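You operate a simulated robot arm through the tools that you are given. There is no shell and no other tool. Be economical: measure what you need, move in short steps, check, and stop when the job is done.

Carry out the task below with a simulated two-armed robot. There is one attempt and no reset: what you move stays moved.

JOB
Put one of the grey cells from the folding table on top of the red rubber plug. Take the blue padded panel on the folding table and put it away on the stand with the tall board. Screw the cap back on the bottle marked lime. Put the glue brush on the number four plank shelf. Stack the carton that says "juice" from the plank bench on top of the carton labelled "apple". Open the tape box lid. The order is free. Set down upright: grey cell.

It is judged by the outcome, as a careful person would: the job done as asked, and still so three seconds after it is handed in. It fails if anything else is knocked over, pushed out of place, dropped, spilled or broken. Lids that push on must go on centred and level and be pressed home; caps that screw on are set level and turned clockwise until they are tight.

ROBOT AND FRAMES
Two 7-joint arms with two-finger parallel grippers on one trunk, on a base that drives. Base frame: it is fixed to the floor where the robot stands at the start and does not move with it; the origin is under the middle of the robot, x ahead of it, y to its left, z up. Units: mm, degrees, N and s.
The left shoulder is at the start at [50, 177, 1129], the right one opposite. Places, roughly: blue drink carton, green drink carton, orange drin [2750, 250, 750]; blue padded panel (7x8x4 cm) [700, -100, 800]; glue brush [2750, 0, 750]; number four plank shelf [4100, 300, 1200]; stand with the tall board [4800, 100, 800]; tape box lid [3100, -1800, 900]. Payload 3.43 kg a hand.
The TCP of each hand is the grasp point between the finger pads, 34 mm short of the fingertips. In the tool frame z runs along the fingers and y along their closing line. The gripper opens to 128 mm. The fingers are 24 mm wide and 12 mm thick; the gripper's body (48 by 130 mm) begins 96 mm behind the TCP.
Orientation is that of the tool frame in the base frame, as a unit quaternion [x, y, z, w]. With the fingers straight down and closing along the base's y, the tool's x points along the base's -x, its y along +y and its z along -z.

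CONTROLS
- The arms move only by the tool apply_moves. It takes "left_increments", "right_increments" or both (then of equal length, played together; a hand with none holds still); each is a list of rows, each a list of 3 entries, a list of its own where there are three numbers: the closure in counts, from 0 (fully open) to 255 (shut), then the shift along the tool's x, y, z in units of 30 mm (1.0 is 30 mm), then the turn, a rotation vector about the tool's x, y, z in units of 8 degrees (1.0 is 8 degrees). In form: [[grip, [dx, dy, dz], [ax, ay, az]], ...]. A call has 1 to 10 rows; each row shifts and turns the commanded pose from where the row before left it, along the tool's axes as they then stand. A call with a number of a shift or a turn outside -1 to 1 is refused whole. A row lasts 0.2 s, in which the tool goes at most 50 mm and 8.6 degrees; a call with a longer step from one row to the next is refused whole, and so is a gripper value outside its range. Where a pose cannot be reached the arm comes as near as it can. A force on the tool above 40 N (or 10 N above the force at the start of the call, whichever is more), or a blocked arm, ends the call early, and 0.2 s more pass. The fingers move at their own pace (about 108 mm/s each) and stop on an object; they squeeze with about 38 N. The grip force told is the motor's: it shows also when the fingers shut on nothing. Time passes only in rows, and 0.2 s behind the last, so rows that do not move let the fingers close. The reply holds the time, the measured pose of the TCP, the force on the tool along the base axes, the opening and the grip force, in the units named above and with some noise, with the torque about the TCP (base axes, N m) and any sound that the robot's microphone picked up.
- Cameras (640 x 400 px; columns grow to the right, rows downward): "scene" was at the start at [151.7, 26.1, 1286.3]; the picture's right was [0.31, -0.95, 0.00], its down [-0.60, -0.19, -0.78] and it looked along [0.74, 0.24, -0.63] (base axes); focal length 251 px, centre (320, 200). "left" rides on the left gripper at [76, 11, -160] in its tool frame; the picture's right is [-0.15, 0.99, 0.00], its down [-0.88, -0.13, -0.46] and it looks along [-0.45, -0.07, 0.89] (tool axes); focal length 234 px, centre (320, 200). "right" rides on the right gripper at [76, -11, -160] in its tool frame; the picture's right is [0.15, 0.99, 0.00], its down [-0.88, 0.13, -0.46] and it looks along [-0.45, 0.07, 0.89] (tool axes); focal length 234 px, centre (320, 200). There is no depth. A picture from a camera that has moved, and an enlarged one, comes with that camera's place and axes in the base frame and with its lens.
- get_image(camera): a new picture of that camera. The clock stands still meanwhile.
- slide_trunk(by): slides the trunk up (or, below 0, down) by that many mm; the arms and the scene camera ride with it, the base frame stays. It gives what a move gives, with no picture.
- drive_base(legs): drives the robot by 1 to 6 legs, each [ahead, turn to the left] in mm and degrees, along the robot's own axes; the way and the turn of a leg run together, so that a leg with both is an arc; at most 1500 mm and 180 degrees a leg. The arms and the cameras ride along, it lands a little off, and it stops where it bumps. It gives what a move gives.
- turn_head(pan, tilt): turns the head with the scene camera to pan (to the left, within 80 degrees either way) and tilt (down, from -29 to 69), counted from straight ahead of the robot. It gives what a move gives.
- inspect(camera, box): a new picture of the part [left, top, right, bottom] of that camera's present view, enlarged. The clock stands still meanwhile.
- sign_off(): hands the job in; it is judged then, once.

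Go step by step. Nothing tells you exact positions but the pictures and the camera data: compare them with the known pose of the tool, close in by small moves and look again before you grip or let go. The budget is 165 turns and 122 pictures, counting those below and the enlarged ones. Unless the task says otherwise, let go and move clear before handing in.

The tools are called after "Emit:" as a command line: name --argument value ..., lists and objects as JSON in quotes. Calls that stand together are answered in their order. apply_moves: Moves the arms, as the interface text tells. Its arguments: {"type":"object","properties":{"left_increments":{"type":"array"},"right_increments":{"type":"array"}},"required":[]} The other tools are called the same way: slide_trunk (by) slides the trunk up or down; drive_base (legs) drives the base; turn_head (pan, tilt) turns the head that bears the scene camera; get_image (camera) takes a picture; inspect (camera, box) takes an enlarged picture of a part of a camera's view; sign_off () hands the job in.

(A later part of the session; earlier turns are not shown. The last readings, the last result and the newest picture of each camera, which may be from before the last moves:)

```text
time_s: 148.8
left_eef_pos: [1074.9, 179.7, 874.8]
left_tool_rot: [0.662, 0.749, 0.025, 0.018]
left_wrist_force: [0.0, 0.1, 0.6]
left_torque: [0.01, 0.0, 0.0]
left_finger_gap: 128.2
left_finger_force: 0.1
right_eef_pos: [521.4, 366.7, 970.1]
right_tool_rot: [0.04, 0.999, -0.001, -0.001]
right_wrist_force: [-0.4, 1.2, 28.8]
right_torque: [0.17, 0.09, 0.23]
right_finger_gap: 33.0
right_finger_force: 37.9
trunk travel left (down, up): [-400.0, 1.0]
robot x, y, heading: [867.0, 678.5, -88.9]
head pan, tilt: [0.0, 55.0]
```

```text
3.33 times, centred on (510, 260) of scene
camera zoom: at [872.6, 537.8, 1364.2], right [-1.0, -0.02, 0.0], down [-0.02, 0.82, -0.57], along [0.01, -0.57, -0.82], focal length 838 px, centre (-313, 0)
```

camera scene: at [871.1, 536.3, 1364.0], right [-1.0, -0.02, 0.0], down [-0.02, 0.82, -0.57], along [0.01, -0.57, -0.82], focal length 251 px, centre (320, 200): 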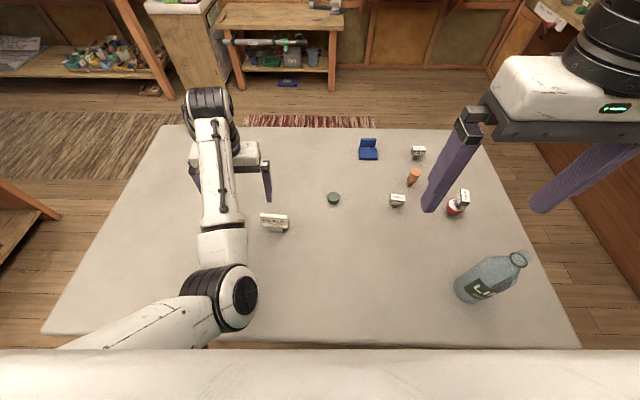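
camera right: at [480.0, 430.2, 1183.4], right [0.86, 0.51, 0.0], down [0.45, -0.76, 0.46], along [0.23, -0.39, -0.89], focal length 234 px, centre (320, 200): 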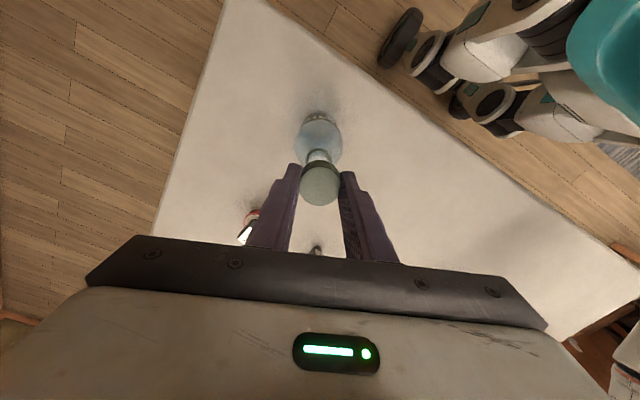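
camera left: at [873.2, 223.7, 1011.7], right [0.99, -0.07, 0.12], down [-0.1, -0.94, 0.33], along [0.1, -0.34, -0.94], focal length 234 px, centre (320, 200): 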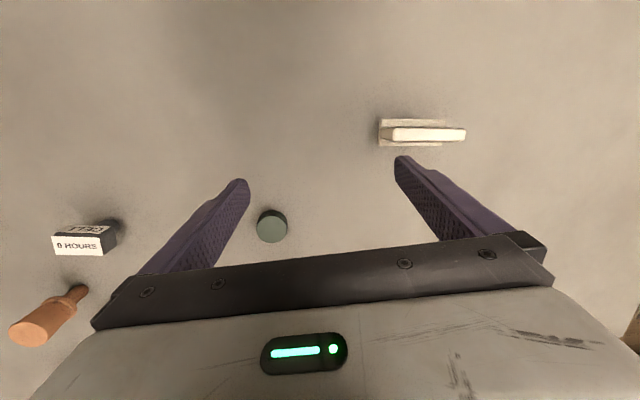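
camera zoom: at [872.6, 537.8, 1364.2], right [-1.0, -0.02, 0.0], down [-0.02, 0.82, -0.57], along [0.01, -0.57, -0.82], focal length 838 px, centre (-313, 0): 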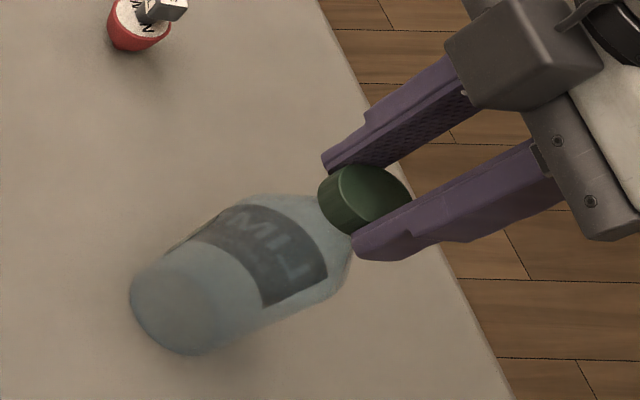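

Now a torque of ~0.25 N·m appears and the bottle follows even under 30 N: the cap is tight. Release and lift away, then unwind.

Emit:
apply_moves --right_increments '[[255, [0, 0, -0.1], [0, 0, 0]], [200, [0, 0, 0], [0, 0, 0]], [140, [0, 0, 0], [0, 0, 0]], [140, [0, 0, -1], [0, 0, 0]], [140, [0, 0, -1], [0, 0, 0]], [140, [0, 0, -1], [0, 0, -1]], [140, [0, 0, -1], [0, 0, -1]], [140, [0, 0, 0], [0, 0, -1]], [140, [0, 0, 0], [0, 0, -1]], [140, [0, 0, 0], [0, 0, -1]]]'

Emit:
apply_moves --right_increments '[[140, [0, 0, 0], [0, 0, -1]], [140, [0, 0, 0], [0, 0, -1]], [140, [0, 0, 0], [0, 0, -1]], [140, [0, 0, 0], [0, 0, -1]], [140, [0, 0, 0], [0, 0, -1]], [140, [0, 0, 0], [0, 0, -1]], [140, [0, 0, 0], [0, 0, -1]], [140, [0, 0, 0], [0, 0, -1]], [140, [0, 0, 0], [0, 0, -1]], [140, [0, 0, 0], [0, 0, -1]]]'

Emit:
apply_moves --right_increments '[[140, [0, 0, 0], [0, 0, -1]], [140, [0, 0, 0], [0, 0, -1]], [140, [0, 0, 0], [0, 0, -1]], [140, [0, 0, 0], [0, 0, -1]], [140, [0, 0, 0], [0, 0, -1]], [140, [0, 0, 0], [0, 0, -1]], [140, [0, 0, 0], [0, 0, -1]], [140, [0, 0, 0], [0, 0, -1]], [140, [0, 0, 0], [0, 0, -1]], [140, [0, 0, 0], [0, 0, -1]]]'

Emit:
apply_moves --right_increments '[[140, [0, 0, 0], [0, 0, -1]], [140, [0, 0, 0], [0, 0, -1]], [140, [0, 0, 0], [0, 0, -1]], [140, [0, 0, 0], [0, 0, -1]], [140, [0, 0, 0], [0, 0, -1]], [140, [0, 0, 0], [0, 0, -1]], [140, [0, 0, 0], [0, 0, -1]], [140, [0, 0, 0], [0, 0, -1]], [140, [0, 0, 0], [0, 0, -1]], [140, [0, 0, 0], [0, 0, 0]]]'

Emit:
get_image --camera "scene"

```text
time_s: 151.0
left_eef_pos: [1075.5, 178.8, 874.6]
left_tool_rot: [0.662, 0.749, 0.026, 0.019]
left_wrist_force: [0.0, 0.1, -0.4]
left_torque: [-0.01, 0.0, 0.03]
left_finger_gap: 128.0
left_finger_force: 0.0
right_eef_pos: [520.8, 365.3, 1093.2]
right_tool_rot: [-0.307, 0.952, 0.0, 0.001]
right_wrist_force: [-0.5, -0.9, -0.6]
right_torque: [-0.01, -0.02, 0.0]
right_finger_gap: 57.8
right_finger_force: 0.0
trunk travel left (down, up): [-400.0, 1.0]
robot x, y, heading: [868.4, 674.6, -88.5]
head pan, tilt: [0.0, 55.0]
```

```text
time_s: 153.2
left_eef_pos: [1074.9, 178.9, 873.7]
left_tool_rot: [0.662, 0.749, 0.026, 0.018]
left_wrist_force: [0.5, 0.3, 0.6]
left_torque: [0.0, -0.01, -0.01]
left_finger_gap: 127.9
left_finger_force: 0.0
right_eef_pos: [520.9, 364.9, 1091.2]
right_tool_rot: [0.847, -0.532, 0.0, -0.001]
right_wrist_force: [0.6, -0.4, 0.6]
right_torque: [0.02, 0.03, 0.02]
right_finger_gap: 57.9
right_finger_force: 0.1
trunk travel left (down, up): [-400.0, 1.0]
robot x, y, heading: [868.7, 677.4, -88.7]
head pan, tilt: [0.0, 55.0]
```

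```text
time_s: 155.4
left_eef_pos: [1074.9, 178.8, 874.1]
left_tool_rot: [0.662, 0.748, 0.026, 0.017]
left_wrist_force: [-1.1, 0.5, -0.3]
left_torque: [0.02, 0.01, -0.02]
left_finger_gap: 128.2
left_finger_force: 0.0
right_eef_pos: [520.5, 365.6, 1091.7]
right_tool_rot: [0.991, 0.137, 0.001, 0.0]
right_wrist_force: [0.4, -0.7, 0.2]
right_torque: [-0.01, 0.02, -0.01]
right_finger_gap: 57.7
right_finger_force: 0.0
trunk travel left (down, up): [-400.0, 1.0]
robot x, y, heading: [871.1, 679.9, -88.7]
head pan, tilt: [0.0, 55.0]
```

```text
time_s: 157.6
left_eef_pos: [1073.8, 179.6, 873.5]
left_tool_rot: [0.662, 0.749, 0.026, 0.018]
left_wrist_force: [0.3, -0.6, -0.4]
left_torque: [-0.04, 0.01, 0.0]
left_finger_gap: 127.9
left_finger_force: 0.1
right_eef_pos: [520.8, 364.4, 1092.7]
right_tool_rot: [0.722, 0.692, 0.001, 0.001]
right_wrist_force: [0.3, 0.5, 0.3]
right_torque: [-0.02, 0.0, 0.02]
right_finger_gap: 57.8
right_finger_force: 0.1
trunk travel left (down, up): [-400.0, 1.0]
robot x, y, heading: [868.3, 682.7, -88.8]
head pan, tilt: [0.0, 55.0]
```

```text
44 pictures are left
camera scene: at [871.0, 536.2, 1364.0], right [-1.0, -0.02, 0.0], down [-0.02, 0.82, -0.57], along [0.01, -0.57, -0.82], focal length 251 px, centre (320, 200)
```

scene: 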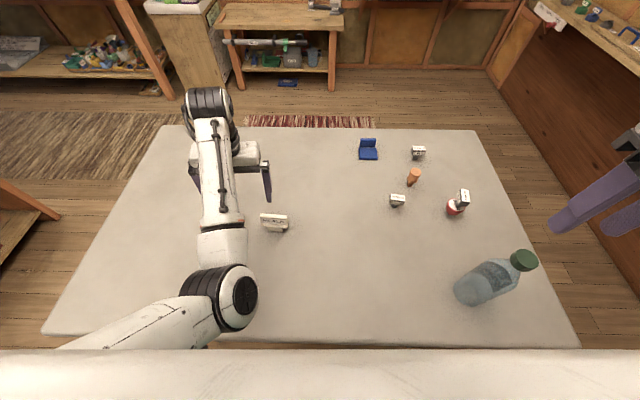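

The lime bottle is capped. Next the blue panel at ≈(718,-102): I'll tuck the right hand in and drive round the far end of the table to its right side.

Emit:
apply_moves --right_increments '[[0, [-0.2, 0.9, 0], [0, 0, 0]], [0, [-0.2, 0.9, 0], [0, 0, 0]], [0, [-0.2, 0.9, 0], [0, 0, 0]], [0, [-0.2, 0.9, 0], [0, 0, 0]], [0, [-0.2, 0.9, 0], [0, 0, 0]]]'

Emit:
drive_base --legs '[[-300, 0], [0, 89], [1080, 0], [0, -90], [1400, 0], [0, -90]]'

```text
time_s: 158.8
left_eef_pos: [1074.1, 179.7, 874.0]
left_tool_rot: [0.662, 0.749, 0.026, 0.018]
left_wrist_force: [0.5, -0.5, -0.5]
left_torque: [0.0, 0.02, 0.0]
left_finger_gap: 128.1
left_finger_force: 0.0
right_eef_pos: [654.4, 329.2, 1091.0]
right_tool_rot: [0.722, 0.692, 0.0, 0.0]
right_wrist_force: [0.4, -0.3, -0.1]
right_torque: [0.01, 0.02, -0.02]
right_finger_gap: 127.9
right_finger_force: 0.1
trunk travel left (down, up): [-400.0, 1.0]
robot x, y, heading: [869.9, 678.5, -88.8]
head pan, tilt: [0.0, 55.0]
```

```text
time_s: 183.8
left_eef_pos: [1397.3, -609.1, 875.2]
left_tool_rot: [0.999, 0.041, 0.004, 0.032]
left_wrist_force: [0.3, 0.2, 0.0]
left_torque: [-0.02, 0.01, 0.02]
left_finger_gap: 128.1
left_finger_force: 0.0
right_eef_pos: [1566.2, -193.7, 1092.8]
right_tool_rot: [0.999, -0.043, 0.0, 0.001]
right_wrist_force: [-0.7, 0.7, 1.0]
right_torque: [0.02, -0.01, 0.0]
right_finger_gap: 127.9
right_finger_force: 0.2
trunk travel left (down, up): [-400.0, 1.0]
robot x, y, heading: [1904.4, -422.1, 178.6]
head pan, tilt: [0.0, 55.0]
```

At the table's far right corner facing −x. Continue along the right side and turn to face the table next to the panel.

Emit:
drive_base --legs '[[0, 20], [400, 0], [0, -20], [910, 0], [0, -89], [100, 0]]'

Emit:
get_image --camera "scene"

```text
time_s: 197.6
left_eef_pos: [410.6, 80.5, 874.2]
left_tool_rot: [0.739, -0.673, -0.019, 0.026]
left_wrist_force: [-0.7, 0.0, -0.6]
left_torque: [0.0, 0.02, 0.0]
left_finger_gap: 127.8
left_finger_force: 0.0
right_eef_pos: [825.8, -82.3, 1092.6]
right_tool_rot: [-0.679, 0.735, 0.001, -0.001]
right_wrist_force: [-0.8, -0.1, 0.2]
right_torque: [0.07, 0.02, 0.02]
right_finger_gap: 127.9
right_finger_force: 0.1
trunk travel left (down, up): [-400.0, 1.0]
robot x, y, heading: [602.1, -428.6, 89.1]
head pan, tilt: [0.0, 55.0]
stopped in leg 6: the robot was blocked; the commanded pose is now the measured one
```

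```text
43 pictures are left
camera scene: at [603.9, -283.6, 1364.1], right [1.0, -0.01, 0.0], down [-0.01, -0.82, -0.57], along [0.01, 0.57, -0.82], focal length 251 px, centre (320, 200)
```

scene: 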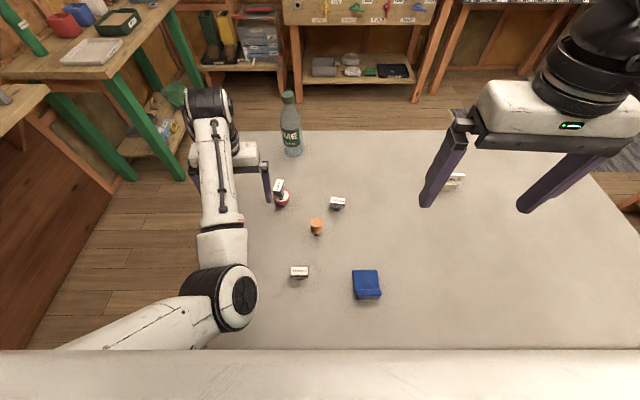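

Panel at ≈(720,-107). Bring the right hand over it.

Emit:
apply_moves --right_increments '[[0, [0.15, 0.5, 1], [0, 0, 0]], [0, [0.15, 0.5, 1], [0, 0, 0]], [0, [0.15, 0.5, 1], [0, 0, 0]], [0, [0.15, 0.5, 1], [0, 0, 0]], [0, [0.15, 0.5, 1], [0, 0, 0]], [0, [0.15, 0.5, 1], [0, 0, 0]], [0, [0.15, 0.5, 1], [0, 0, 0]], [0, [0, 0, 0.3], [0, 0, 0]]]'

Emit:
inspect --camera "right" --box '[160, 60, 480, 260]'

```text
time_s: 199.4
left_eef_pos: [410.1, 81.9, 873.6]
left_tool_rot: [0.737, -0.675, -0.02, 0.027]
left_wrist_force: [0.3, -0.7, -0.5]
left_torque: [0.02, 0.03, -0.01]
left_finger_gap: 127.9
left_finger_force: 0.1
right_eef_pos: [719.3, -107.3, 872.2]
right_tool_rot: [-0.68, 0.734, 0.0, -0.001]
right_wrist_force: [0.2, 0.4, -0.7]
right_torque: [0.02, -0.02, 0.03]
right_finger_gap: 128.1
right_finger_force: 0.0
trunk travel left (down, up): [-400.0, 1.0]
robot x, y, heading: [599.8, -428.6, 89.1]
head pan, tilt: [0.0, 55.0]
```

```text
2.00 times, centred on (320, 160) of right
camera zoom: at [723.9, -183.7, 1031.0], right [-1.0, -0.07, 0.0], down [-0.06, 0.89, 0.45], along [-0.03, 0.45, -0.89], focal length 468 px, centre (320, 280)
```

zoom: 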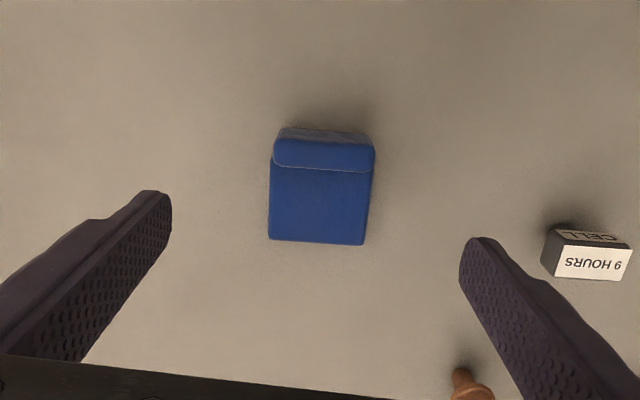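

Descend onto the panel's sides and close.

Emit:
apply_moves --right_increments '[[0, [0, 0.06, 0.8], [0, 0, -0.5]], [0, [0, 0, 0.8], [0, 0, 0]], [0, [0, 0, 0.8], [0, 0, 0]], [0, [0, 0, 0.72], [0, 0, 0]], [100, [0, 0, 0], [0, 0, 0]], [180, [0, 0, 0], [0, 0, 0]], [255, [0, 0, 0], [0, 0, 0]], [255, [0, 0, 0], [0, 0, 0]]]'

Emit:
inspect --camera "right" --box '[160, 60, 480, 260]'

```text
time_s: 201.2
left_eef_pos: [411.1, 80.8, 874.1]
left_tool_rot: [0.738, -0.674, -0.019, 0.026]
left_wrist_force: [-0.3, 0.1, 0.3]
left_torque: [-0.01, -0.03, 0.01]
left_finger_gap: 128.0
left_finger_force: 0.1
right_eef_pos: [716.9, -106.0, 778.3]
right_tool_rot: [-0.704, 0.71, -0.001, -0.001]
right_wrist_force: [0.0, -0.1, 0.4]
right_torque: [0.01, 0.02, 0.05]
right_finger_gap: 62.6
right_finger_force: 38.1
trunk travel left (down, up): [-400.0, 1.0]
robot x, y, heading: [602.7, -425.2, 89.4]
head pan, tilt: [0.0, 55.0]
```

```text
2.00 times, centred on (320, 160) of right
camera zoom: at [727.3, -182.1, 936.5], right [-0.99, -0.14, 0.0], down [-0.12, 0.88, 0.45], along [-0.06, 0.45, -0.89], focal length 468 px, centre (320, 280)
```

zoom: 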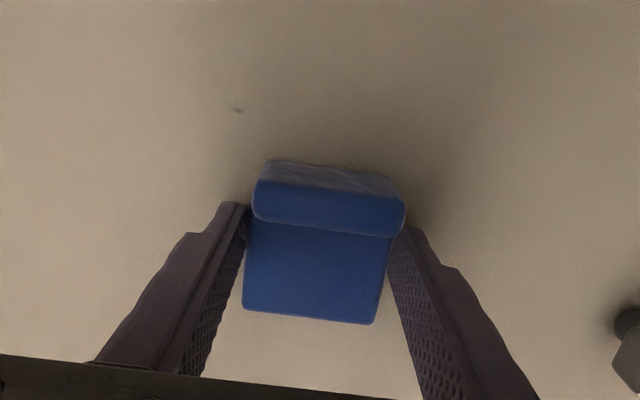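

Panel gripped. Lift it, back off and drive toward the far end of the room along y≈−800, then look.

Emit:
apply_moves --right_increments '[[255, [0, 0, -0.7], [0, 0, 0]], [255, [0, 0, -1], [0, 0, 0]], [255, [0, 0, -1], [0, 0, 0]], [255, [0, 0, -1], [0, 0, 0]], [255, [0, 0, -1], [0, 0, 0]], [255, [0, 0, -1], [0, 0, 0]], [255, [0, 0, -1], [0, 0, 0]], [255, [0, 0, -1], [0, 0, 0]], [255, [0, 0, -1], [0, 0, 0]]]'

Emit:
drive_base --legs '[[-370, 0], [0, -89], [1400, 0]]'

Emit:
turn_head --pan 8 --tilt 15

Emit:
get_image --camera "scene"

```text
time_s: 203.2
left_eef_pos: [411.0, 82.3, 873.7]
left_tool_rot: [0.738, -0.674, -0.02, 0.027]
left_wrist_force: [-0.3, -0.2, 0.0]
left_torque: [0.0, -0.03, 0.03]
left_finger_gap: 128.1
left_finger_force: 0.0
right_eef_pos: [717.7, -106.1, 1040.4]
right_tool_rot: [-0.704, 0.71, 0.0, -0.001]
right_wrist_force: [-0.1, 0.8, -0.1]
right_torque: [-0.02, 0.02, -0.01]
right_finger_gap: 62.5
right_finger_force: 37.8
trunk travel left (down, up): [-400.0, 1.0]
robot x, y, heading: [602.6, -422.8, 89.3]
head pan, tilt: [0.0, 55.0]
```

```text
time_s: 216.0
left_eef_pos: [2515.8, -543.9, 873.6]
left_tool_rot: [-0.068, 0.997, 0.032, -0.006]
left_wrist_force: [0.4, -0.5, 0.0]
left_torque: [0.02, 0.0, -0.04]
left_finger_gap: 127.7
left_finger_force: 0.0
right_eef_pos: [2342.6, -859.2, 1040.7]
right_tool_rot: [-0.018, 1.0, 0.002, -0.001]
right_wrist_force: [0.1, 0.9, 0.4]
right_torque: [-0.01, -0.01, 0.04]
right_finger_gap: 62.9
right_finger_force: 38.2
trunk travel left (down, up): [-400.0, 1.0]
robot x, y, heading: [2017.6, -755.4, 1.9]
head pan, tilt: [0.0, 55.0]
```

```text
time_s: 217.0
left_eef_pos: [2515.7, -543.4, 873.2]
left_tool_rot: [-0.068, 0.997, 0.033, -0.005]
left_wrist_force: [-0.5, -0.2, -0.1]
left_torque: [0.02, 0.03, -0.04]
left_finger_gap: 128.0
left_finger_force: 0.1
right_eef_pos: [2342.1, -860.5, 1041.2]
right_tool_rot: [-0.018, 1.0, 0.001, 0.0]
right_wrist_force: [-0.1, 0.2, -0.5]
right_torque: [-0.03, 0.01, 0.02]
right_finger_gap: 62.4
right_finger_force: 37.9
trunk travel left (down, up): [-400.0, 1.0]
robot x, y, heading: [2020.0, -755.9, 2.0]
head pan, tilt: [8.0, 15.0]
```

```text
40 pictures are left
camera scene: at [2181.3, -740.1, 1424.1], right [0.17, -0.99, 0.0], down [-0.26, -0.04, -0.97], along [0.95, 0.16, -0.26], focal length 251 px, centre (320, 200)
```

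scene: 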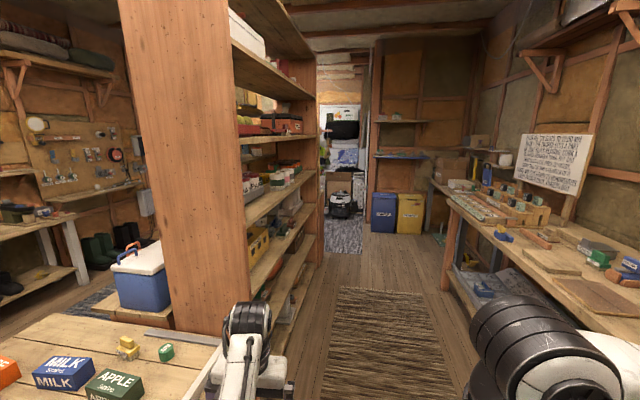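

I see the plank bench at left with cartons, a long plank shelf unit behind it, and something at the passage's far end. Zoom on both.

Emit:
inspect --camera "scene" --box '[300, 90, 440, 250]'

Emit:
inspect --camera "scene" --box '[220, 80, 330, 200]'

```text
2.50 times, centred on (370, 170) of scene
camera zoom: at [2181.3, -740.1, 1424.1], right [0.17, -0.99, 0.0], down [-0.26, -0.04, -0.97], along [0.95, 0.16, -0.26], focal length 628 px, centre (195, 275)
```

zoom: 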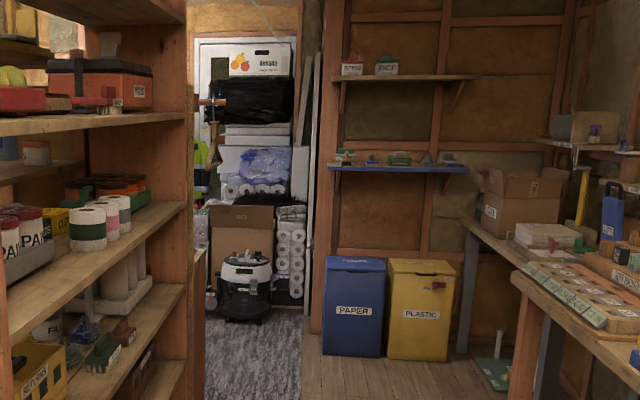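

```text
3.33 times, centred on (275, 140) of scene
camera zoom: at [2181.3, -740.1, 1424.1], right [0.17, -0.99, 0.0], down [-0.26, -0.04, -0.97], along [0.95, 0.16, -0.26], focal length 838 px, centre (470, 400)
```

zoom: 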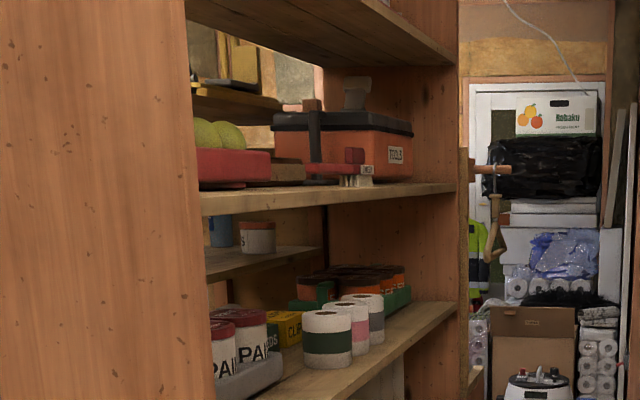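

Neither the numbered shelf nor the stand is obvious from this side; I'll go to the left side of the shelf unit and look from there.

Emit:
drive_base --legs '[[0, 88], [1450, 0], [250, 0], [0, -90]]'

Emit:
turn_head --pan -12 --tilt 10

Emit:
get_image --camera "scene"

```text
time_s: 233.2
left_eef_pos: [2482.5, 1162.2, 873.8]
left_tool_rot: [-0.072, 0.997, 0.033, -0.006]
left_wrist_force: [0.4, 0.3, -0.5]
left_torque: [0.01, 0.0, 0.05]
left_finger_gap: 127.9
left_finger_force: 0.1
right_eef_pos: [2310.7, 843.9, 1040.1]
right_tool_rot: [-0.022, 1.0, 0.001, 0.0]
right_wrist_force: [-1.1, -0.1, -0.2]
right_torque: [0.01, 0.02, 0.02]
right_finger_gap: 62.6
right_finger_force: 38.3
trunk travel left (down, up): [-400.0, 1.0]
robot x, y, heading: [1985.4, 943.9, 2.0]
head pan, tilt: [8.0, 15.0]
```

```text
time_s: 234.1
left_eef_pos: [2482.9, 1161.8, 873.0]
left_tool_rot: [-0.072, 0.997, 0.033, -0.007]
left_wrist_force: [-0.2, 0.2, -0.4]
left_torque: [-0.02, 0.0, -0.02]
left_finger_gap: 128.1
left_finger_force: 0.1
right_eef_pos: [2312.1, 844.8, 1039.2]
right_tool_rot: [-0.022, 1.0, 0.001, 0.0]
right_wrist_force: [0.5, 0.6, -0.1]
right_torque: [0.04, 0.03, -0.01]
right_finger_gap: 62.6
right_finger_force: 37.8
trunk travel left (down, up): [-400.0, 1.0]
robot x, y, heading: [1991.1, 941.9, 2.1]
head pan, tilt: [-12.0, 10.0]
```

```text
37 pictures are left
camera scene: at [2149.3, 931.2, 1432.3], right [-0.17, -0.99, 0.0], down [-0.17, 0.03, -0.98], along [0.97, -0.17, -0.17], focal length 251 px, centre (320, 200)
```

scene: 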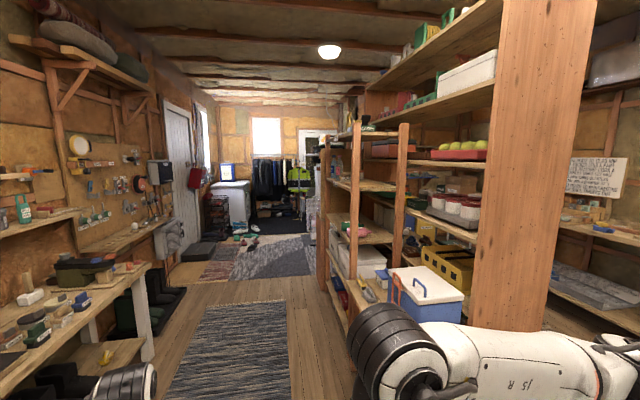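

The open ladder shelf at the middle lies in the direction of the "plank shelf"; zoom to read numbers.

Emit:
inspect --camera "scene" --box '[300, 90, 440, 320]'

```text
1.74 times, centred on (370, 205) of scene
camera zoom: at [2149.3, 931.2, 1432.3], right [-0.17, -0.99, 0.0], down [-0.17, 0.03, -0.98], along [0.97, -0.17, -0.17], focal length 437 px, centre (233, 191)
```

zoom: 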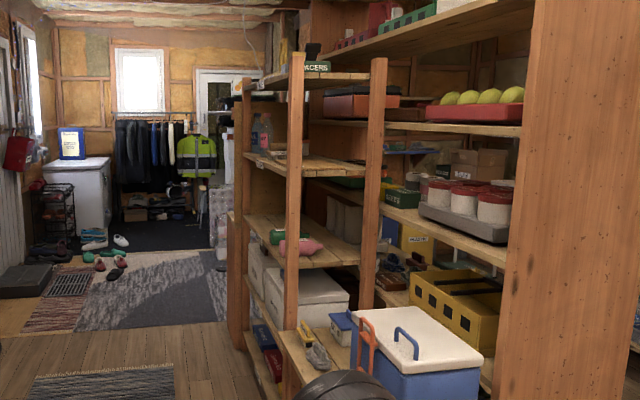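

I'll drive further along the left passage and look at the ladder shelf and beyond.

Emit:
drive_base --legs '[[1150, -2]]'

Emit:
turn_head --pan -38 --tilt 18

Emit:
get_image --camera "scene"

```text
time_s: 240.0
left_eef_pos: [3646.0, 1168.2, 874.3]
left_tool_rot: [-0.055, 0.998, 0.034, -0.006]
left_wrist_force: [-0.9, 0.3, 0.7]
left_torque: [-0.01, -0.02, -0.03]
left_finger_gap: 128.0
left_finger_force: 0.1
right_eef_pos: [3462.9, 856.9, 1039.1]
right_tool_rot: [-0.005, 1.0, 0.0, -0.001]
right_wrist_force: [-0.2, 0.6, 0.3]
right_torque: [-0.04, 0.03, 0.0]
right_finger_gap: 62.5
right_finger_force: 38.4
trunk travel left (down, up): [-400.0, 1.0]
robot x, y, heading: [3144.5, 965.2, -0.0]
head pan, tilt: [-12.0, 10.0]
```

```text
time_s: 240.9
left_eef_pos: [3645.9, 1168.3, 873.3]
left_tool_rot: [-0.054, 0.998, 0.033, -0.006]
left_wrist_force: [0.0, -0.3, -0.4]
left_torque: [0.01, 0.02, 0.01]
left_finger_gap: 127.9
left_finger_force: 0.0
right_eef_pos: [3464.1, 857.8, 1039.5]
right_tool_rot: [-0.005, 1.0, 0.001, -0.001]
right_wrist_force: [-0.2, 0.0, -0.8]
right_torque: [0.0, -0.01, 0.01]
right_finger_gap: 62.7
right_finger_force: 37.9
trunk travel left (down, up): [-400.0, 1.0]
robot x, y, heading: [3143.7, 967.1, 0.1]
head pan, tilt: [-38.0, 18.0]
```

```text
35 pictures are left
camera scene: at [3286.8, 911.2, 1419.3], right [-0.61, -0.79, 0.0], down [-0.24, 0.19, -0.95], along [0.75, -0.58, -0.31], focal length 251 px, centre (320, 200)
```

scene: 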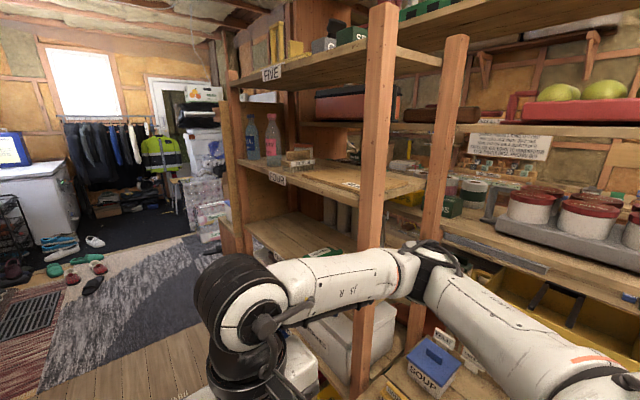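

I can read "FIVE" on the top plank, and the plank beneath (with bottles) should be FOUR. I'll go on ahead to find the stand with the tall board.

Emit:
inspect --camera "scene" --box '[220, 60, 400, 220]'

Emit:
drive_base --legs '[[1250, 0]]'

Emit:
turn_head --pan -55 --tilt 25

Emit:
get_image --camera "scene"

```text
2.50 times, centred on (310, 140) of scene
camera zoom: at [3286.8, 911.2, 1419.3], right [-0.61, -0.79, 0.0], down [-0.24, 0.19, -0.95], along [0.75, -0.58, -0.31], focal length 628 px, centre (345, 350)
```

zoom: 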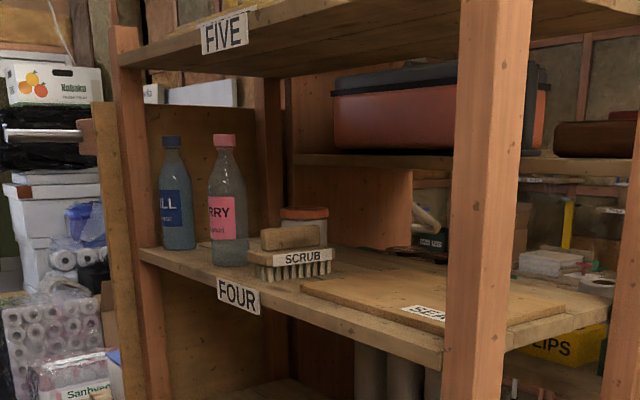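

```text
time_s: 246.5
left_eef_pos: [4820.7, 1144.3, 873.8]
left_tool_rot: [-0.04, 0.999, 0.03, -0.004]
left_wrist_force: [-0.4, 0.2, 0.1]
left_torque: [-0.01, -0.01, 0.01]
left_finger_gap: 127.9
left_finger_force: 0.2
right_eef_pos: [4626.0, 841.8, 1042.5]
right_tool_rot: [0.009, 1.0, -0.005, -0.001]
right_wrist_force: [-0.2, 0.1, -0.8]
right_torque: [-0.01, -0.02, -0.03]
right_finger_gap: 62.6
right_finger_force: 37.4
trunk travel left (down, up): [-400.0, 1.0]
robot x, y, heading: [4316.3, 956.1, -2.2]
head pan, tilt: [-38.0, 18.0]
stopped in leg 1: the robot was blocked; the commanded pose is now the measured one
```

```text
time_s: 247.3
left_eef_pos: [4820.9, 1145.0, 873.0]
left_tool_rot: [-0.039, 0.999, 0.027, -0.004]
left_wrist_force: [-0.4, -0.6, 0.0]
left_torque: [-0.02, -0.01, -0.01]
left_finger_gap: 127.9
left_finger_force: 0.1
right_eef_pos: [4626.8, 842.1, 1042.9]
right_tool_rot: [0.011, 1.0, -0.005, -0.003]
right_wrist_force: [-0.4, -0.3, -0.2]
right_torque: [0.0, 0.02, -0.03]
right_finger_gap: 62.6
right_finger_force: 38.0
trunk travel left (down, up): [-400.0, 1.0]
robot x, y, heading: [4313.8, 954.5, -2.2]
head pan, tilt: [-55.0, 25.0]
```

```text
33 pictures are left
camera scene: at [4430.4, 889.1, 1409.6], right [-0.84, -0.54, 0.0], down [-0.23, 0.34, -0.91], along [0.49, -0.77, -0.41], focal length 251 px, centre (320, 200)
```

scene: 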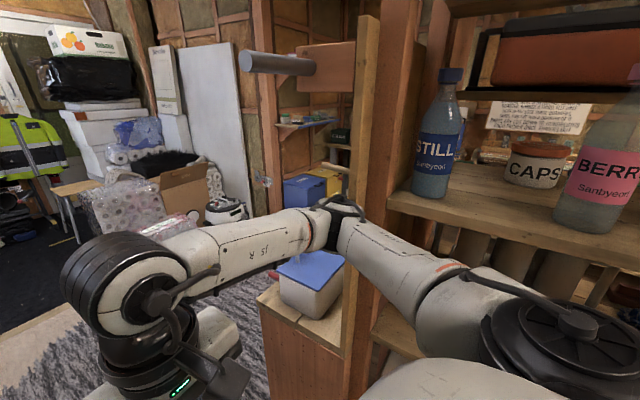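

The stand (wooden top with a blue-lidded box, tall board beside it) is at ≈(4800,400). My right elbow is close to the shelf; back off, shift left, and come round to face it.

Emit:
drive_base --legs '[[-200, 0], [0, 32], [320, 0], [0, -30], [280, 0]]'

Emit:
turn_head --pan -70 --tilt 30

Emit:
get_image --camera "scene"

```text
time_s: 255.1
left_eef_pos: [5171.1, 1327.9, 872.4]
left_tool_rot: [-0.061, 0.997, 0.035, -0.007]
left_wrist_force: [-0.3, -0.4, -0.1]
left_torque: [-0.01, 0.01, 0.0]
left_finger_gap: 127.9
left_finger_force: 0.0
right_eef_pos: [4990.8, 1012.3, 1036.4]
right_tool_rot: [-0.011, 1.0, 0.002, -0.005]
right_wrist_force: [-0.4, -0.1, -0.2]
right_torque: [-0.01, 0.03, 0.01]
right_finger_gap: 62.5
right_finger_force: 38.1
trunk travel left (down, up): [-400.0, 1.0]
robot x, y, heading: [4668.9, 1119.6, 0.7]
head pan, tilt: [-55.0, 25.0]
```

```text
time_s: 255.9
left_eef_pos: [5170.4, 1328.8, 874.2]
left_tool_rot: [-0.062, 0.997, 0.035, -0.006]
left_wrist_force: [0.9, -0.2, -0.4]
left_torque: [-0.01, 0.01, 0.01]
left_finger_gap: 128.1
left_finger_force: 0.1
right_eef_pos: [4991.5, 1012.9, 1038.2]
right_tool_rot: [-0.011, 1.0, 0.001, -0.003]
right_wrist_force: [0.4, -0.8, -0.1]
right_torque: [0.03, -0.02, 0.0]
right_finger_gap: 62.5
right_finger_force: 37.8
trunk travel left (down, up): [-400.0, 1.0]
robot x, y, heading: [4671.6, 1124.7, 0.5]
head pan, tilt: [-70.0, 30.0]
```

```text
32 pictures are left
camera scene: at [4772.3, 1037.7, 1400.0], right [-0.94, -0.35, 0.0], down [-0.18, 0.47, -0.87], along [0.31, -0.81, -0.5], focal length 251 px, centre (320, 200)
```

scene: 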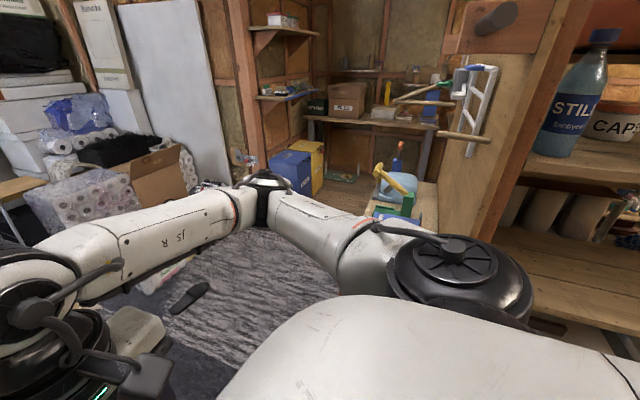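

Turn right 90° to face the stand directly.

Emit:
drive_base --legs '[[0, -90]]'

Emit:
turn_head --pan 0 --tilt 35

Emit:
get_image --camera "scene"

```text
time_s: 260.1
left_eef_pos: [4885.2, 624.7, 872.7]
left_tool_rot: [0.655, 0.755, 0.029, 0.019]
left_wrist_force: [-1.1, 0.0, 0.5]
left_torque: [-0.02, 0.01, -0.03]
left_finger_gap: 128.3
left_finger_force: 0.0
right_eef_pos: [4567.1, 800.1, 1038.1]
right_tool_rot: [0.693, 0.721, 0.004, -0.001]
right_wrist_force: [0.3, -0.4, -0.4]
right_torque: [-0.01, 0.01, -0.02]
right_finger_gap: 62.8
right_finger_force: 37.7
trunk travel left (down, up): [-400.0, 1.0]
robot x, y, heading: [4666.9, 1121.7, -88.3]
head pan, tilt: [-70.0, 30.0]
```

```text
time_s: 261.5
left_eef_pos: [4884.9, 625.4, 873.7]
left_tool_rot: [0.655, 0.755, 0.029, 0.02]
left_wrist_force: [-0.1, -0.6, -0.1]
left_torque: [0.0, 0.0, 0.0]
left_finger_gap: 128.0
left_finger_force: 0.1
right_eef_pos: [4566.9, 799.7, 1038.1]
right_tool_rot: [0.693, 0.721, 0.005, -0.001]
right_wrist_force: [-1.2, -0.1, -0.5]
right_torque: [0.0, 0.0, -0.02]
right_finger_gap: 62.9
right_finger_force: 37.4
trunk travel left (down, up): [-400.0, 1.0]
robot x, y, heading: [4669.4, 1125.4, -88.4]
head pan, tilt: [0.0, 35.0]
```

```text
31 pictures are left
camera scene: at [4674.7, 963.5, 1392.2], right [-1.0, -0.03, 0.0], down [-0.02, 0.57, -0.82], along [0.02, -0.82, -0.57], focal length 251 px, centre (320, 200)
```

scene: 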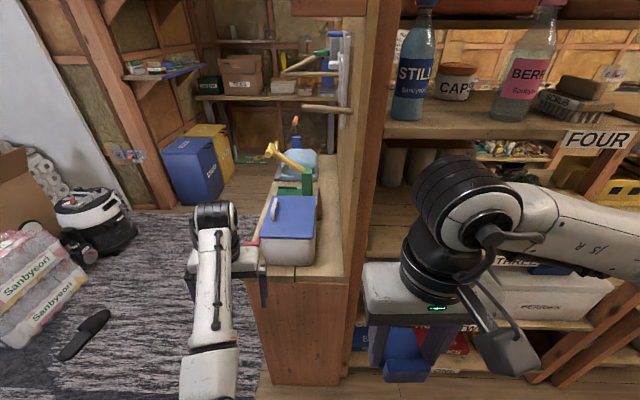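

The stand's top is at z≈796, front edge y≈489, with boxes on it. Zoom to find free space.

Emit:
inspect --camera "scene" --box '[230, 90, 390, 300]'

Emit:
get_image --camera "left"

```text
1.90 times, centred on (310, 195) of scene
camera zoom: at [4674.7, 963.5, 1392.2], right [-1.0, -0.03, 0.0], down [-0.02, 0.57, -0.82], along [0.02, -0.82, -0.57], focal length 479 px, centre (339, 210)
```

zoom: 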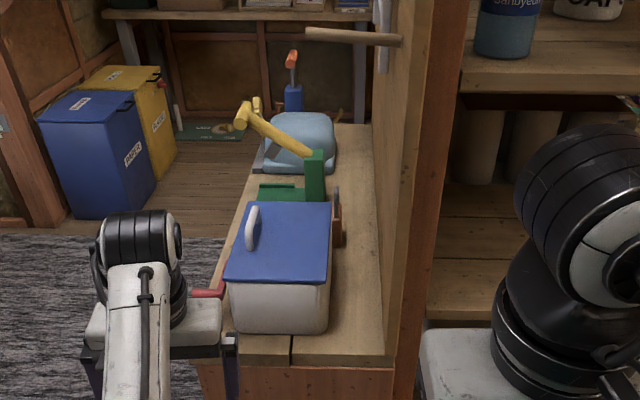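

```text
29 pictures are left
camera left: at [4874.6, 700.5, 1034.5], right [1.0, -0.01, 0.07], down [-0.04, -0.9, 0.44], along [0.06, -0.44, -0.9], focal length 234 px, centre (320, 200)
```

left: 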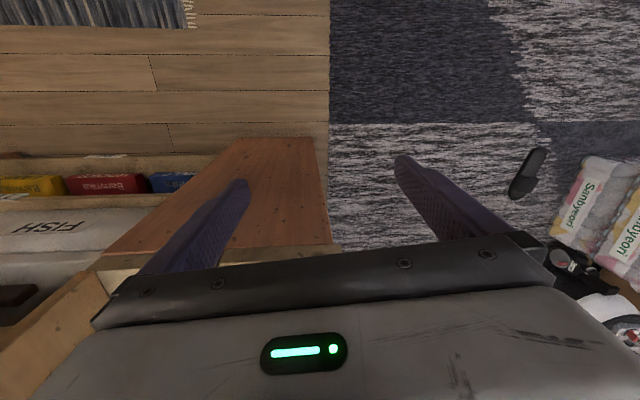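

The free space is a ~88 mm strip between the box and the tall board. I'll shift left so the right arm can come straight in along it.

Emit:
drive_base --legs '[[0, 40], [290, 0], [0, -41]]'

Emit:
apply_moves --right_increments '[[255, [0, 0, 0], [0, 0, 1]], [255, [0, 0, 0], [0, 0, 1]], [255, [0, 0, 0], [0, 0, 1]], [255, [0, 0, 0], [0, 0, 1]], [255, [0, 0, 0], [0, 0, 1]], [255, [0, 0, 0], [0, 0, 1]], [255, [0, 0, 0], [0, 0, 1]], [255, [0, 0, 0], [0, 0, 1]], [255, [0, 0, 0], [0, 0, 1]], [255, [0, 0, 0], [0, 0, 1]]]'

```text
time_s: 266.2
left_eef_pos: [5282.9, 555.6, 869.9]
left_tool_rot: [0.462, 0.886, 0.034, 0.011]
left_wrist_force: [-0.3, 0.4, -0.6]
left_torque: [0.03, 0.02, -0.01]
left_finger_gap: 127.9
left_finger_force: 0.1
right_eef_pos: [4922.9, 573.8, 1037.8]
right_tool_rot: [0.493, 0.87, 0.003, -0.004]
right_wrist_force: [0.4, -0.5, 0.1]
right_torque: [0.01, 0.03, -0.06]
right_finger_gap: 62.4
right_finger_force: 38.7
trunk travel left (down, up): [-400.0, 1.0]
robot x, y, heading: [4862.1, 898.1, -60.8]
head pan, tilt: [0.0, 35.0]
stopped in leg 3: the robot was blocked; the commanded pose is now the measured one
```

```text
time_s: 268.4
left_eef_pos: [5280.1, 556.3, 872.3]
left_tool_rot: [0.462, 0.886, 0.034, 0.012]
left_wrist_force: [-1.0, 0.1, -0.1]
left_torque: [0.0, -0.02, 0.0]
left_finger_gap: 128.1
left_finger_force: 0.0
right_eef_pos: [4922.0, 574.2, 1039.2]
right_tool_rot: [0.938, 0.347, -0.001, -0.005]
right_wrist_force: [0.7, 0.2, -0.6]
right_torque: [0.01, 0.0, 0.0]
right_finger_gap: 62.6
right_finger_force: 38.2
trunk travel left (down, up): [-400.0, 1.0]
robot x, y, heading: [4863.1, 901.2, -61.6]
head pan, tilt: [0.0, 35.0]
```

The turn was blocked at −61°. Look to the right to see what is in the way.

Emit:
turn_head --pan -40 --tilt 40

Emit:
get_image --camera "scene"

```text
time_s: 269.5
left_eef_pos: [5280.9, 556.1, 873.7]
left_tool_rot: [0.462, 0.886, 0.033, 0.011]
left_wrist_force: [-0.6, -0.8, 0.3]
left_torque: [-0.01, -0.04, 0.01]
left_finger_gap: 128.2
left_finger_force: 0.2
right_eef_pos: [4922.9, 573.9, 1040.0]
right_tool_rot: [0.937, 0.349, 0.001, -0.003]
right_wrist_force: [0.4, 0.0, -0.1]
right_torque: [0.02, 0.02, -0.01]
right_finger_gap: 62.7
right_finger_force: 38.2
trunk travel left (down, up): [-400.0, 1.0]
robot x, y, heading: [4862.0, 901.0, -61.3]
head pan, tilt: [-40.0, 40.0]
```

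```text
28 pictures are left
camera scene: at [4882.7, 756.7, 1384.7], right [-0.98, 0.2, 0.0], down [0.12, 0.63, -0.77], along [-0.15, -0.75, -0.64], focal length 251 px, centre (320, 200)
```

scene: 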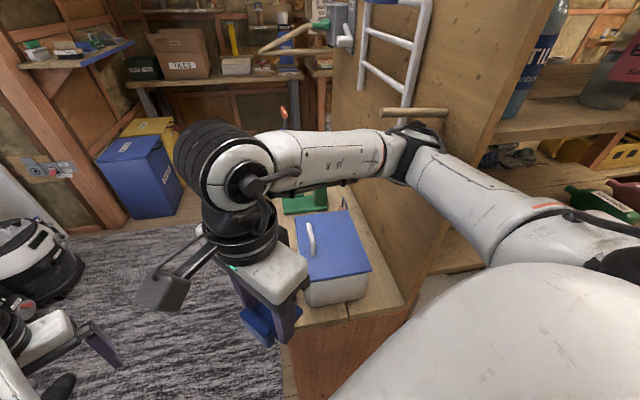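

My right elbow was against the tall board. Back out, then square up at x≈4850 with the elbow staying in front of the board.

Emit:
drive_base --legs '[[-320, 0], [0, 61], [150, 0], [0, -90], [190, 0]]'

Emit:
turn_head --pan -15 --tilt 40

Emit:
get_image --camera "scene"

```text
time_s: 270.3
left_eef_pos: [5279.1, 566.5, 871.2]
left_tool_rot: [0.46, 0.887, 0.034, 0.012]
left_wrist_force: [0.7, -0.4, 0.0]
left_torque: [0.0, 0.01, 0.01]
left_finger_gap: 127.8
left_finger_force: 0.0
right_eef_pos: [4919.9, 586.5, 1039.4]
right_tool_rot: [0.935, 0.354, 0.0, -0.005]
right_wrist_force: [-0.1, 0.8, -0.6]
right_torque: [0.0, 0.02, 0.03]
right_finger_gap: 62.6
right_finger_force: 38.4
trunk travel left (down, up): [-400.0, 1.0]
robot x, y, heading: [4861.9, 907.8, -61.1]
head pan, tilt: [-40.0, 40.0]
stopped in leg 1: the robot was blocked; the commanded pose is now the measured one
```

```text
time_s: 271.2
left_eef_pos: [5278.7, 565.3, 872.1]
left_tool_rot: [0.46, 0.887, 0.033, 0.012]
left_wrist_force: [0.2, -0.4, -0.1]
left_torque: [-0.02, -0.01, -0.01]
left_finger_gap: 127.9
left_finger_force: 0.0
right_eef_pos: [4920.7, 585.5, 1037.7]
right_tool_rot: [0.936, 0.353, 0.0, -0.005]
right_wrist_force: [1.2, -0.7, -0.5]
right_torque: [0.02, 0.01, 0.0]
right_finger_gap: 62.5
right_finger_force: 38.1
trunk travel left (down, up): [-400.0, 1.0]
robot x, y, heading: [4857.2, 913.7, -61.3]
head pan, tilt: [-15.0, 40.0]
```

```text
27 pictures are left
camera scene: at [4917.4, 766.4, 1384.4], right [-0.97, -0.24, 0.0], down [-0.16, 0.62, -0.77], along [0.18, -0.74, -0.64], focal length 251 px, centre (320, 200)
```

scene: 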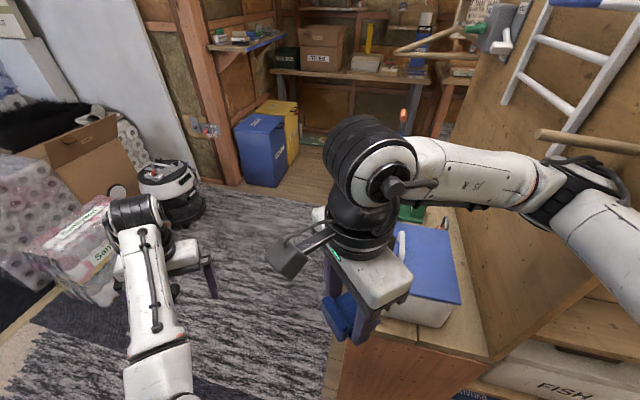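

The elbow is wedged against the board just under a peg. I'll lower the trunk a bit for clearance, rotate the other way (left), drive out, and come back squared.

Emit:
slide_trunk --by -80

Emit:
drive_base --legs '[[0, 151], [260, 0], [0, -180]]'

Emit:
turn_head --pan -15 --tilt 35

Emit:
get_image --camera "scene"

```text
time_s: 272.4
left_eef_pos: [5278.9, 565.3, 790.4]
left_tool_rot: [0.46, 0.887, 0.034, 0.011]
left_wrist_force: [0.9, -0.5, -0.2]
left_torque: [0.0, 0.03, -0.03]
left_finger_gap: 128.1
left_finger_force: 0.0
right_eef_pos: [4920.6, 585.4, 958.5]
right_tool_rot: [0.935, 0.354, -0.001, -0.006]
right_wrist_force: [0.4, -0.6, -0.2]
right_torque: [-0.01, 0.01, 0.0]
right_finger_gap: 62.6
right_finger_force: 37.5
trunk travel left (down, up): [-320.0, 81.0]
robot x, y, heading: [4863.3, 908.6, -61.5]
head pan, tilt: [-15.0, 40.0]
```

```text
time_s: 287.9
left_eef_pos: [5027.5, 653.7, 793.1]
left_tool_rot: [0.692, 0.721, 0.03, 0.021]
left_wrist_force: [-0.2, -0.5, 1.0]
left_torque: [0.03, 0.0, 0.02]
left_finger_gap: 127.9
left_finger_force: 0.0
right_eef_pos: [4737.6, 864.0, 957.9]
right_tool_rot: [0.997, 0.073, 0.003, -0.004]
right_wrist_force: [0.0, -0.1, 0.0]
right_torque: [0.01, 0.02, 0.02]
right_finger_gap: 62.5
right_finger_force: 38.3
trunk travel left (down, up): [-320.0, 81.0]
robot x, y, heading: [4862.5, 1167.5, -94.1]
head pan, tilt: [-15.0, 40.0]
```

```text
time_s: 288.6
left_eef_pos: [5028.2, 653.1, 793.3]
left_tool_rot: [0.692, 0.72, 0.03, 0.022]
left_wrist_force: [0.9, -0.5, 0.3]
left_torque: [-0.03, 0.01, 0.0]
left_finger_gap: 127.9
left_finger_force: 0.2
right_eef_pos: [4736.1, 864.3, 957.6]
right_tool_rot: [0.997, 0.073, 0.002, -0.004]
right_wrist_force: [0.5, 0.7, -0.8]
right_torque: [0.02, -0.01, -0.03]
right_finger_gap: 62.8
right_finger_force: 37.7
trunk travel left (down, up): [-320.0, 81.0]
robot x, y, heading: [4862.0, 1168.4, -94.0]
head pan, tilt: [-15.0, 35.0]
```

```text
26 pictures are left
camera scene: at [4830.3, 1016.4, 1312.2], right [-0.95, 0.33, 0.0], down [0.19, 0.54, -0.82], along [-0.27, -0.77, -0.57], focal length 251 px, centre (320, 200)
```

scene: 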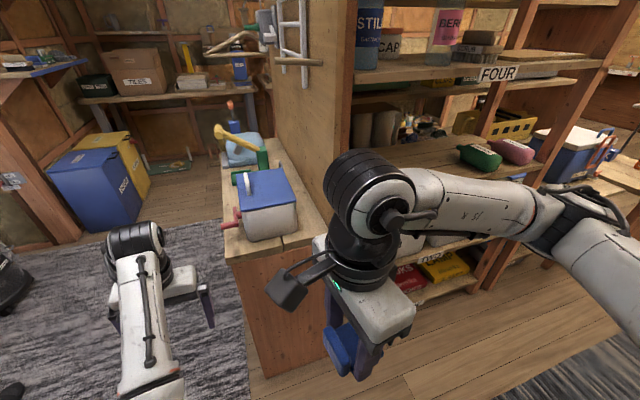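

The strip is too narrow for my current grip, but there is ~55–65 mm of top in front of the box; with the hand's closing line along y the panel can go there. I'll straighten, clear the left hand outward, raise, and approach.

Emit:
slide_trunk --by 80

Emit:
apply_moves --left_increments '[[0, [0, 1, 0], [0, 0, 0]], [0, [0, 1, 0], [0, 0, 0]], [0, [0, 1, 0], [0, 0, 0]], [0, [0, 0, 0], [0, 0, 0]]]' --right_increments '[[255, [0, 0, 0], [0, 0, 0.5]], [255, [0, 0, 0], [0, 0, 0.5]], [255, [0, 0, 0], [0, 0, 0.4]], [255, [0, 0, 0], [0, 0, 0]]]'

Emit:
drive_base --legs '[[0, 4], [185, 0]]'

Emit:
get_image --camera "right"

```text
time_s: 289.7
left_eef_pos: [5027.7, 654.0, 873.2]
left_tool_rot: [0.692, 0.721, 0.03, 0.022]
left_wrist_force: [0.7, 0.0, 0.2]
left_torque: [0.0, 0.01, -0.01]
left_finger_gap: 128.0
left_finger_force: 0.1
right_eef_pos: [4735.6, 863.6, 1039.1]
right_tool_rot: [0.997, 0.073, 0.001, -0.005]
right_wrist_force: [-0.6, -0.2, 0.2]
right_torque: [-0.04, 0.01, 0.01]
right_finger_gap: 62.9
right_finger_force: 38.0
trunk travel left (down, up): [-400.0, 1.0]
robot x, y, heading: [4863.5, 1168.7, -94.2]
head pan, tilt: [-15.0, 35.0]
```

```text
time_s: 290.7
left_eef_pos: [5116.5, 655.7, 878.9]
left_tool_rot: [0.692, 0.721, 0.029, 0.023]
left_wrist_force: [-0.4, 0.2, 0.4]
left_torque: [-0.04, -0.03, 0.05]
left_finger_gap: 127.8
left_finger_force: 0.1
right_eef_pos: [4737.1, 863.8, 1038.5]
right_tool_rot: [1.0, -0.025, 0.002, -0.004]
right_wrist_force: [-0.5, 1.1, -0.7]
right_torque: [-0.03, 0.03, 0.01]
right_finger_gap: 62.6
right_finger_force: 37.6
trunk travel left (down, up): [-400.0, 1.0]
robot x, y, heading: [4866.1, 1170.2, -94.2]
head pan, tilt: [-15.0, 35.0]
```

```text
time_s: 292.7
left_eef_pos: [5151.6, 489.3, 880.9]
left_tool_rot: [0.666, 0.745, 0.031, 0.02]
left_wrist_force: [0.0, -0.6, 1.0]
left_torque: [0.06, 0.02, 0.01]
left_finger_gap: 128.0
left_finger_force: 0.1
right_eef_pos: [4759.0, 668.0, 1039.1]
right_tool_rot: [1.0, 0.01, 0.002, -0.004]
right_wrist_force: [0.0, -0.3, -0.1]
right_torque: [0.02, 0.02, 0.0]
right_finger_gap: 62.5
right_finger_force: 38.2
trunk travel left (down, up): [-400.0, 1.0]
robot x, y, heading: [4863.6, 983.4, -89.9]
head pan, tilt: [-15.0, 35.0]
```

```text
25 pictures are left
camera right: at [4832.5, 678.9, 1197.3], right [0.17, -0.99, -0.01], down [-0.88, -0.15, 0.45], along [-0.45, -0.07, -0.89], focal length 234 px, centre (320, 200)
```

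right: 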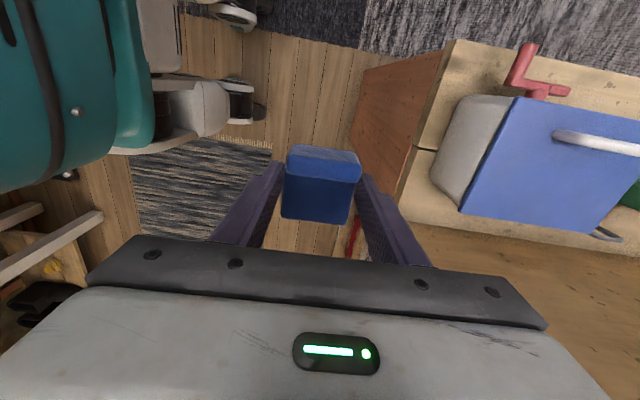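

The front area is only ~45 mm deep and the side strip ~81 mm wide: the panel fits only if I hold it by its long ends. I'll re-grip it on the plank bench, where I must go anyway for the cartons and brush.

Emit:
drive_base --legs '[[-150, 0], [0, -90], [1400, 0], [1230, 0], [0, 90], [920, 0]]'

```text
time_s: 318.5
left_eef_pos: [2562.2, -314.2, 879.3]
left_tool_rot: [0.653, 0.756, 0.031, 0.02]
left_wrist_force: [0.4, -0.4, 0.3]
left_torque: [-0.04, -0.01, -0.02]
left_finger_gap: 128.1
left_finger_force: 0.1
right_eef_pos: [2164.2, -148.0, 1038.7]
right_tool_rot: [1.0, 0.029, 0.003, -0.004]
right_wrist_force: [0.5, -0.2, -0.1]
right_torque: [0.0, 0.0, 0.01]
right_finger_gap: 62.4
right_finger_force: 37.6
trunk travel left (down, up): [-400.0, 1.0]
robot x, y, heading: [2258.1, 169.7, -87.9]
head pan, tilt: [-15.0, 35.0]
```

Emit:
drive_base --legs '[[0, 88]]'

Emit:
turn_head --pan 0 --tilt 48

Emit:
get_image --camera "scene"

```text
time_s: 322.6
left_eef_pos: [2751.6, 455.2, 879.9]
left_tool_rot: [-0.052, 0.998, 0.036, -0.006]
left_wrist_force: [-0.4, 0.2, 0.9]
left_torque: [0.01, 0.01, 0.01]
left_finger_gap: 128.0
left_finger_force: 0.2
right_eef_pos: [2568.3, 64.6, 1039.5]
right_tool_rot: [0.702, 0.712, -0.002, -0.005]
right_wrist_force: [0.1, 0.2, -0.3]
right_torque: [0.05, 0.02, 0.05]
right_finger_gap: 62.3
right_finger_force: 38.1
trunk travel left (down, up): [-400.0, 1.0]
robot x, y, heading: [2253.5, 170.7, -0.1]
head pan, tilt: [-15.0, 35.0]
```

```text
time_s: 323.4
left_eef_pos: [2750.2, 456.5, 881.1]
left_tool_rot: [-0.051, 0.998, 0.036, -0.006]
left_wrist_force: [-0.3, 0.1, -0.1]
left_torque: [-0.03, 0.0, -0.01]
left_finger_gap: 127.7
left_finger_force: 0.1
right_eef_pos: [2567.2, 62.8, 1039.0]
right_tool_rot: [0.702, 0.712, -0.002, -0.004]
right_wrist_force: [1.2, -0.1, -0.2]
right_torque: [-0.01, -0.02, 0.0]
right_finger_gap: 62.9
right_finger_force: 38.1
trunk travel left (down, up): [-400.0, 1.0]
robot x, y, heading: [2256.1, 166.9, -0.4]
head pan, tilt: [0.0, 48.0]
```

```text
24 pictures are left
camera scene: at [2403.8, 168.2, 1373.2], right [-0.01, -1.0, 0.0], down [-0.74, 0.0, -0.67], along [0.67, 0.0, -0.74], focal length 251 px, centre (320, 200)
```

scene: 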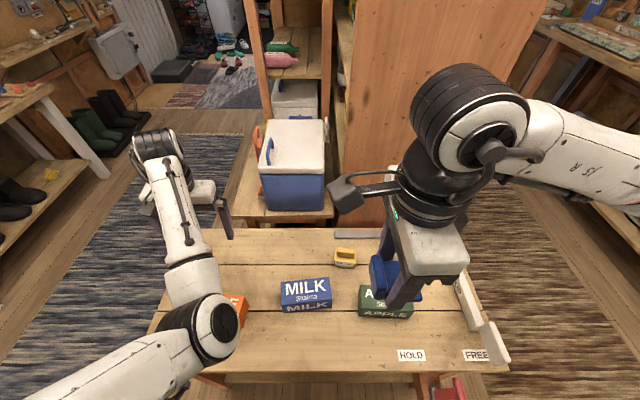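

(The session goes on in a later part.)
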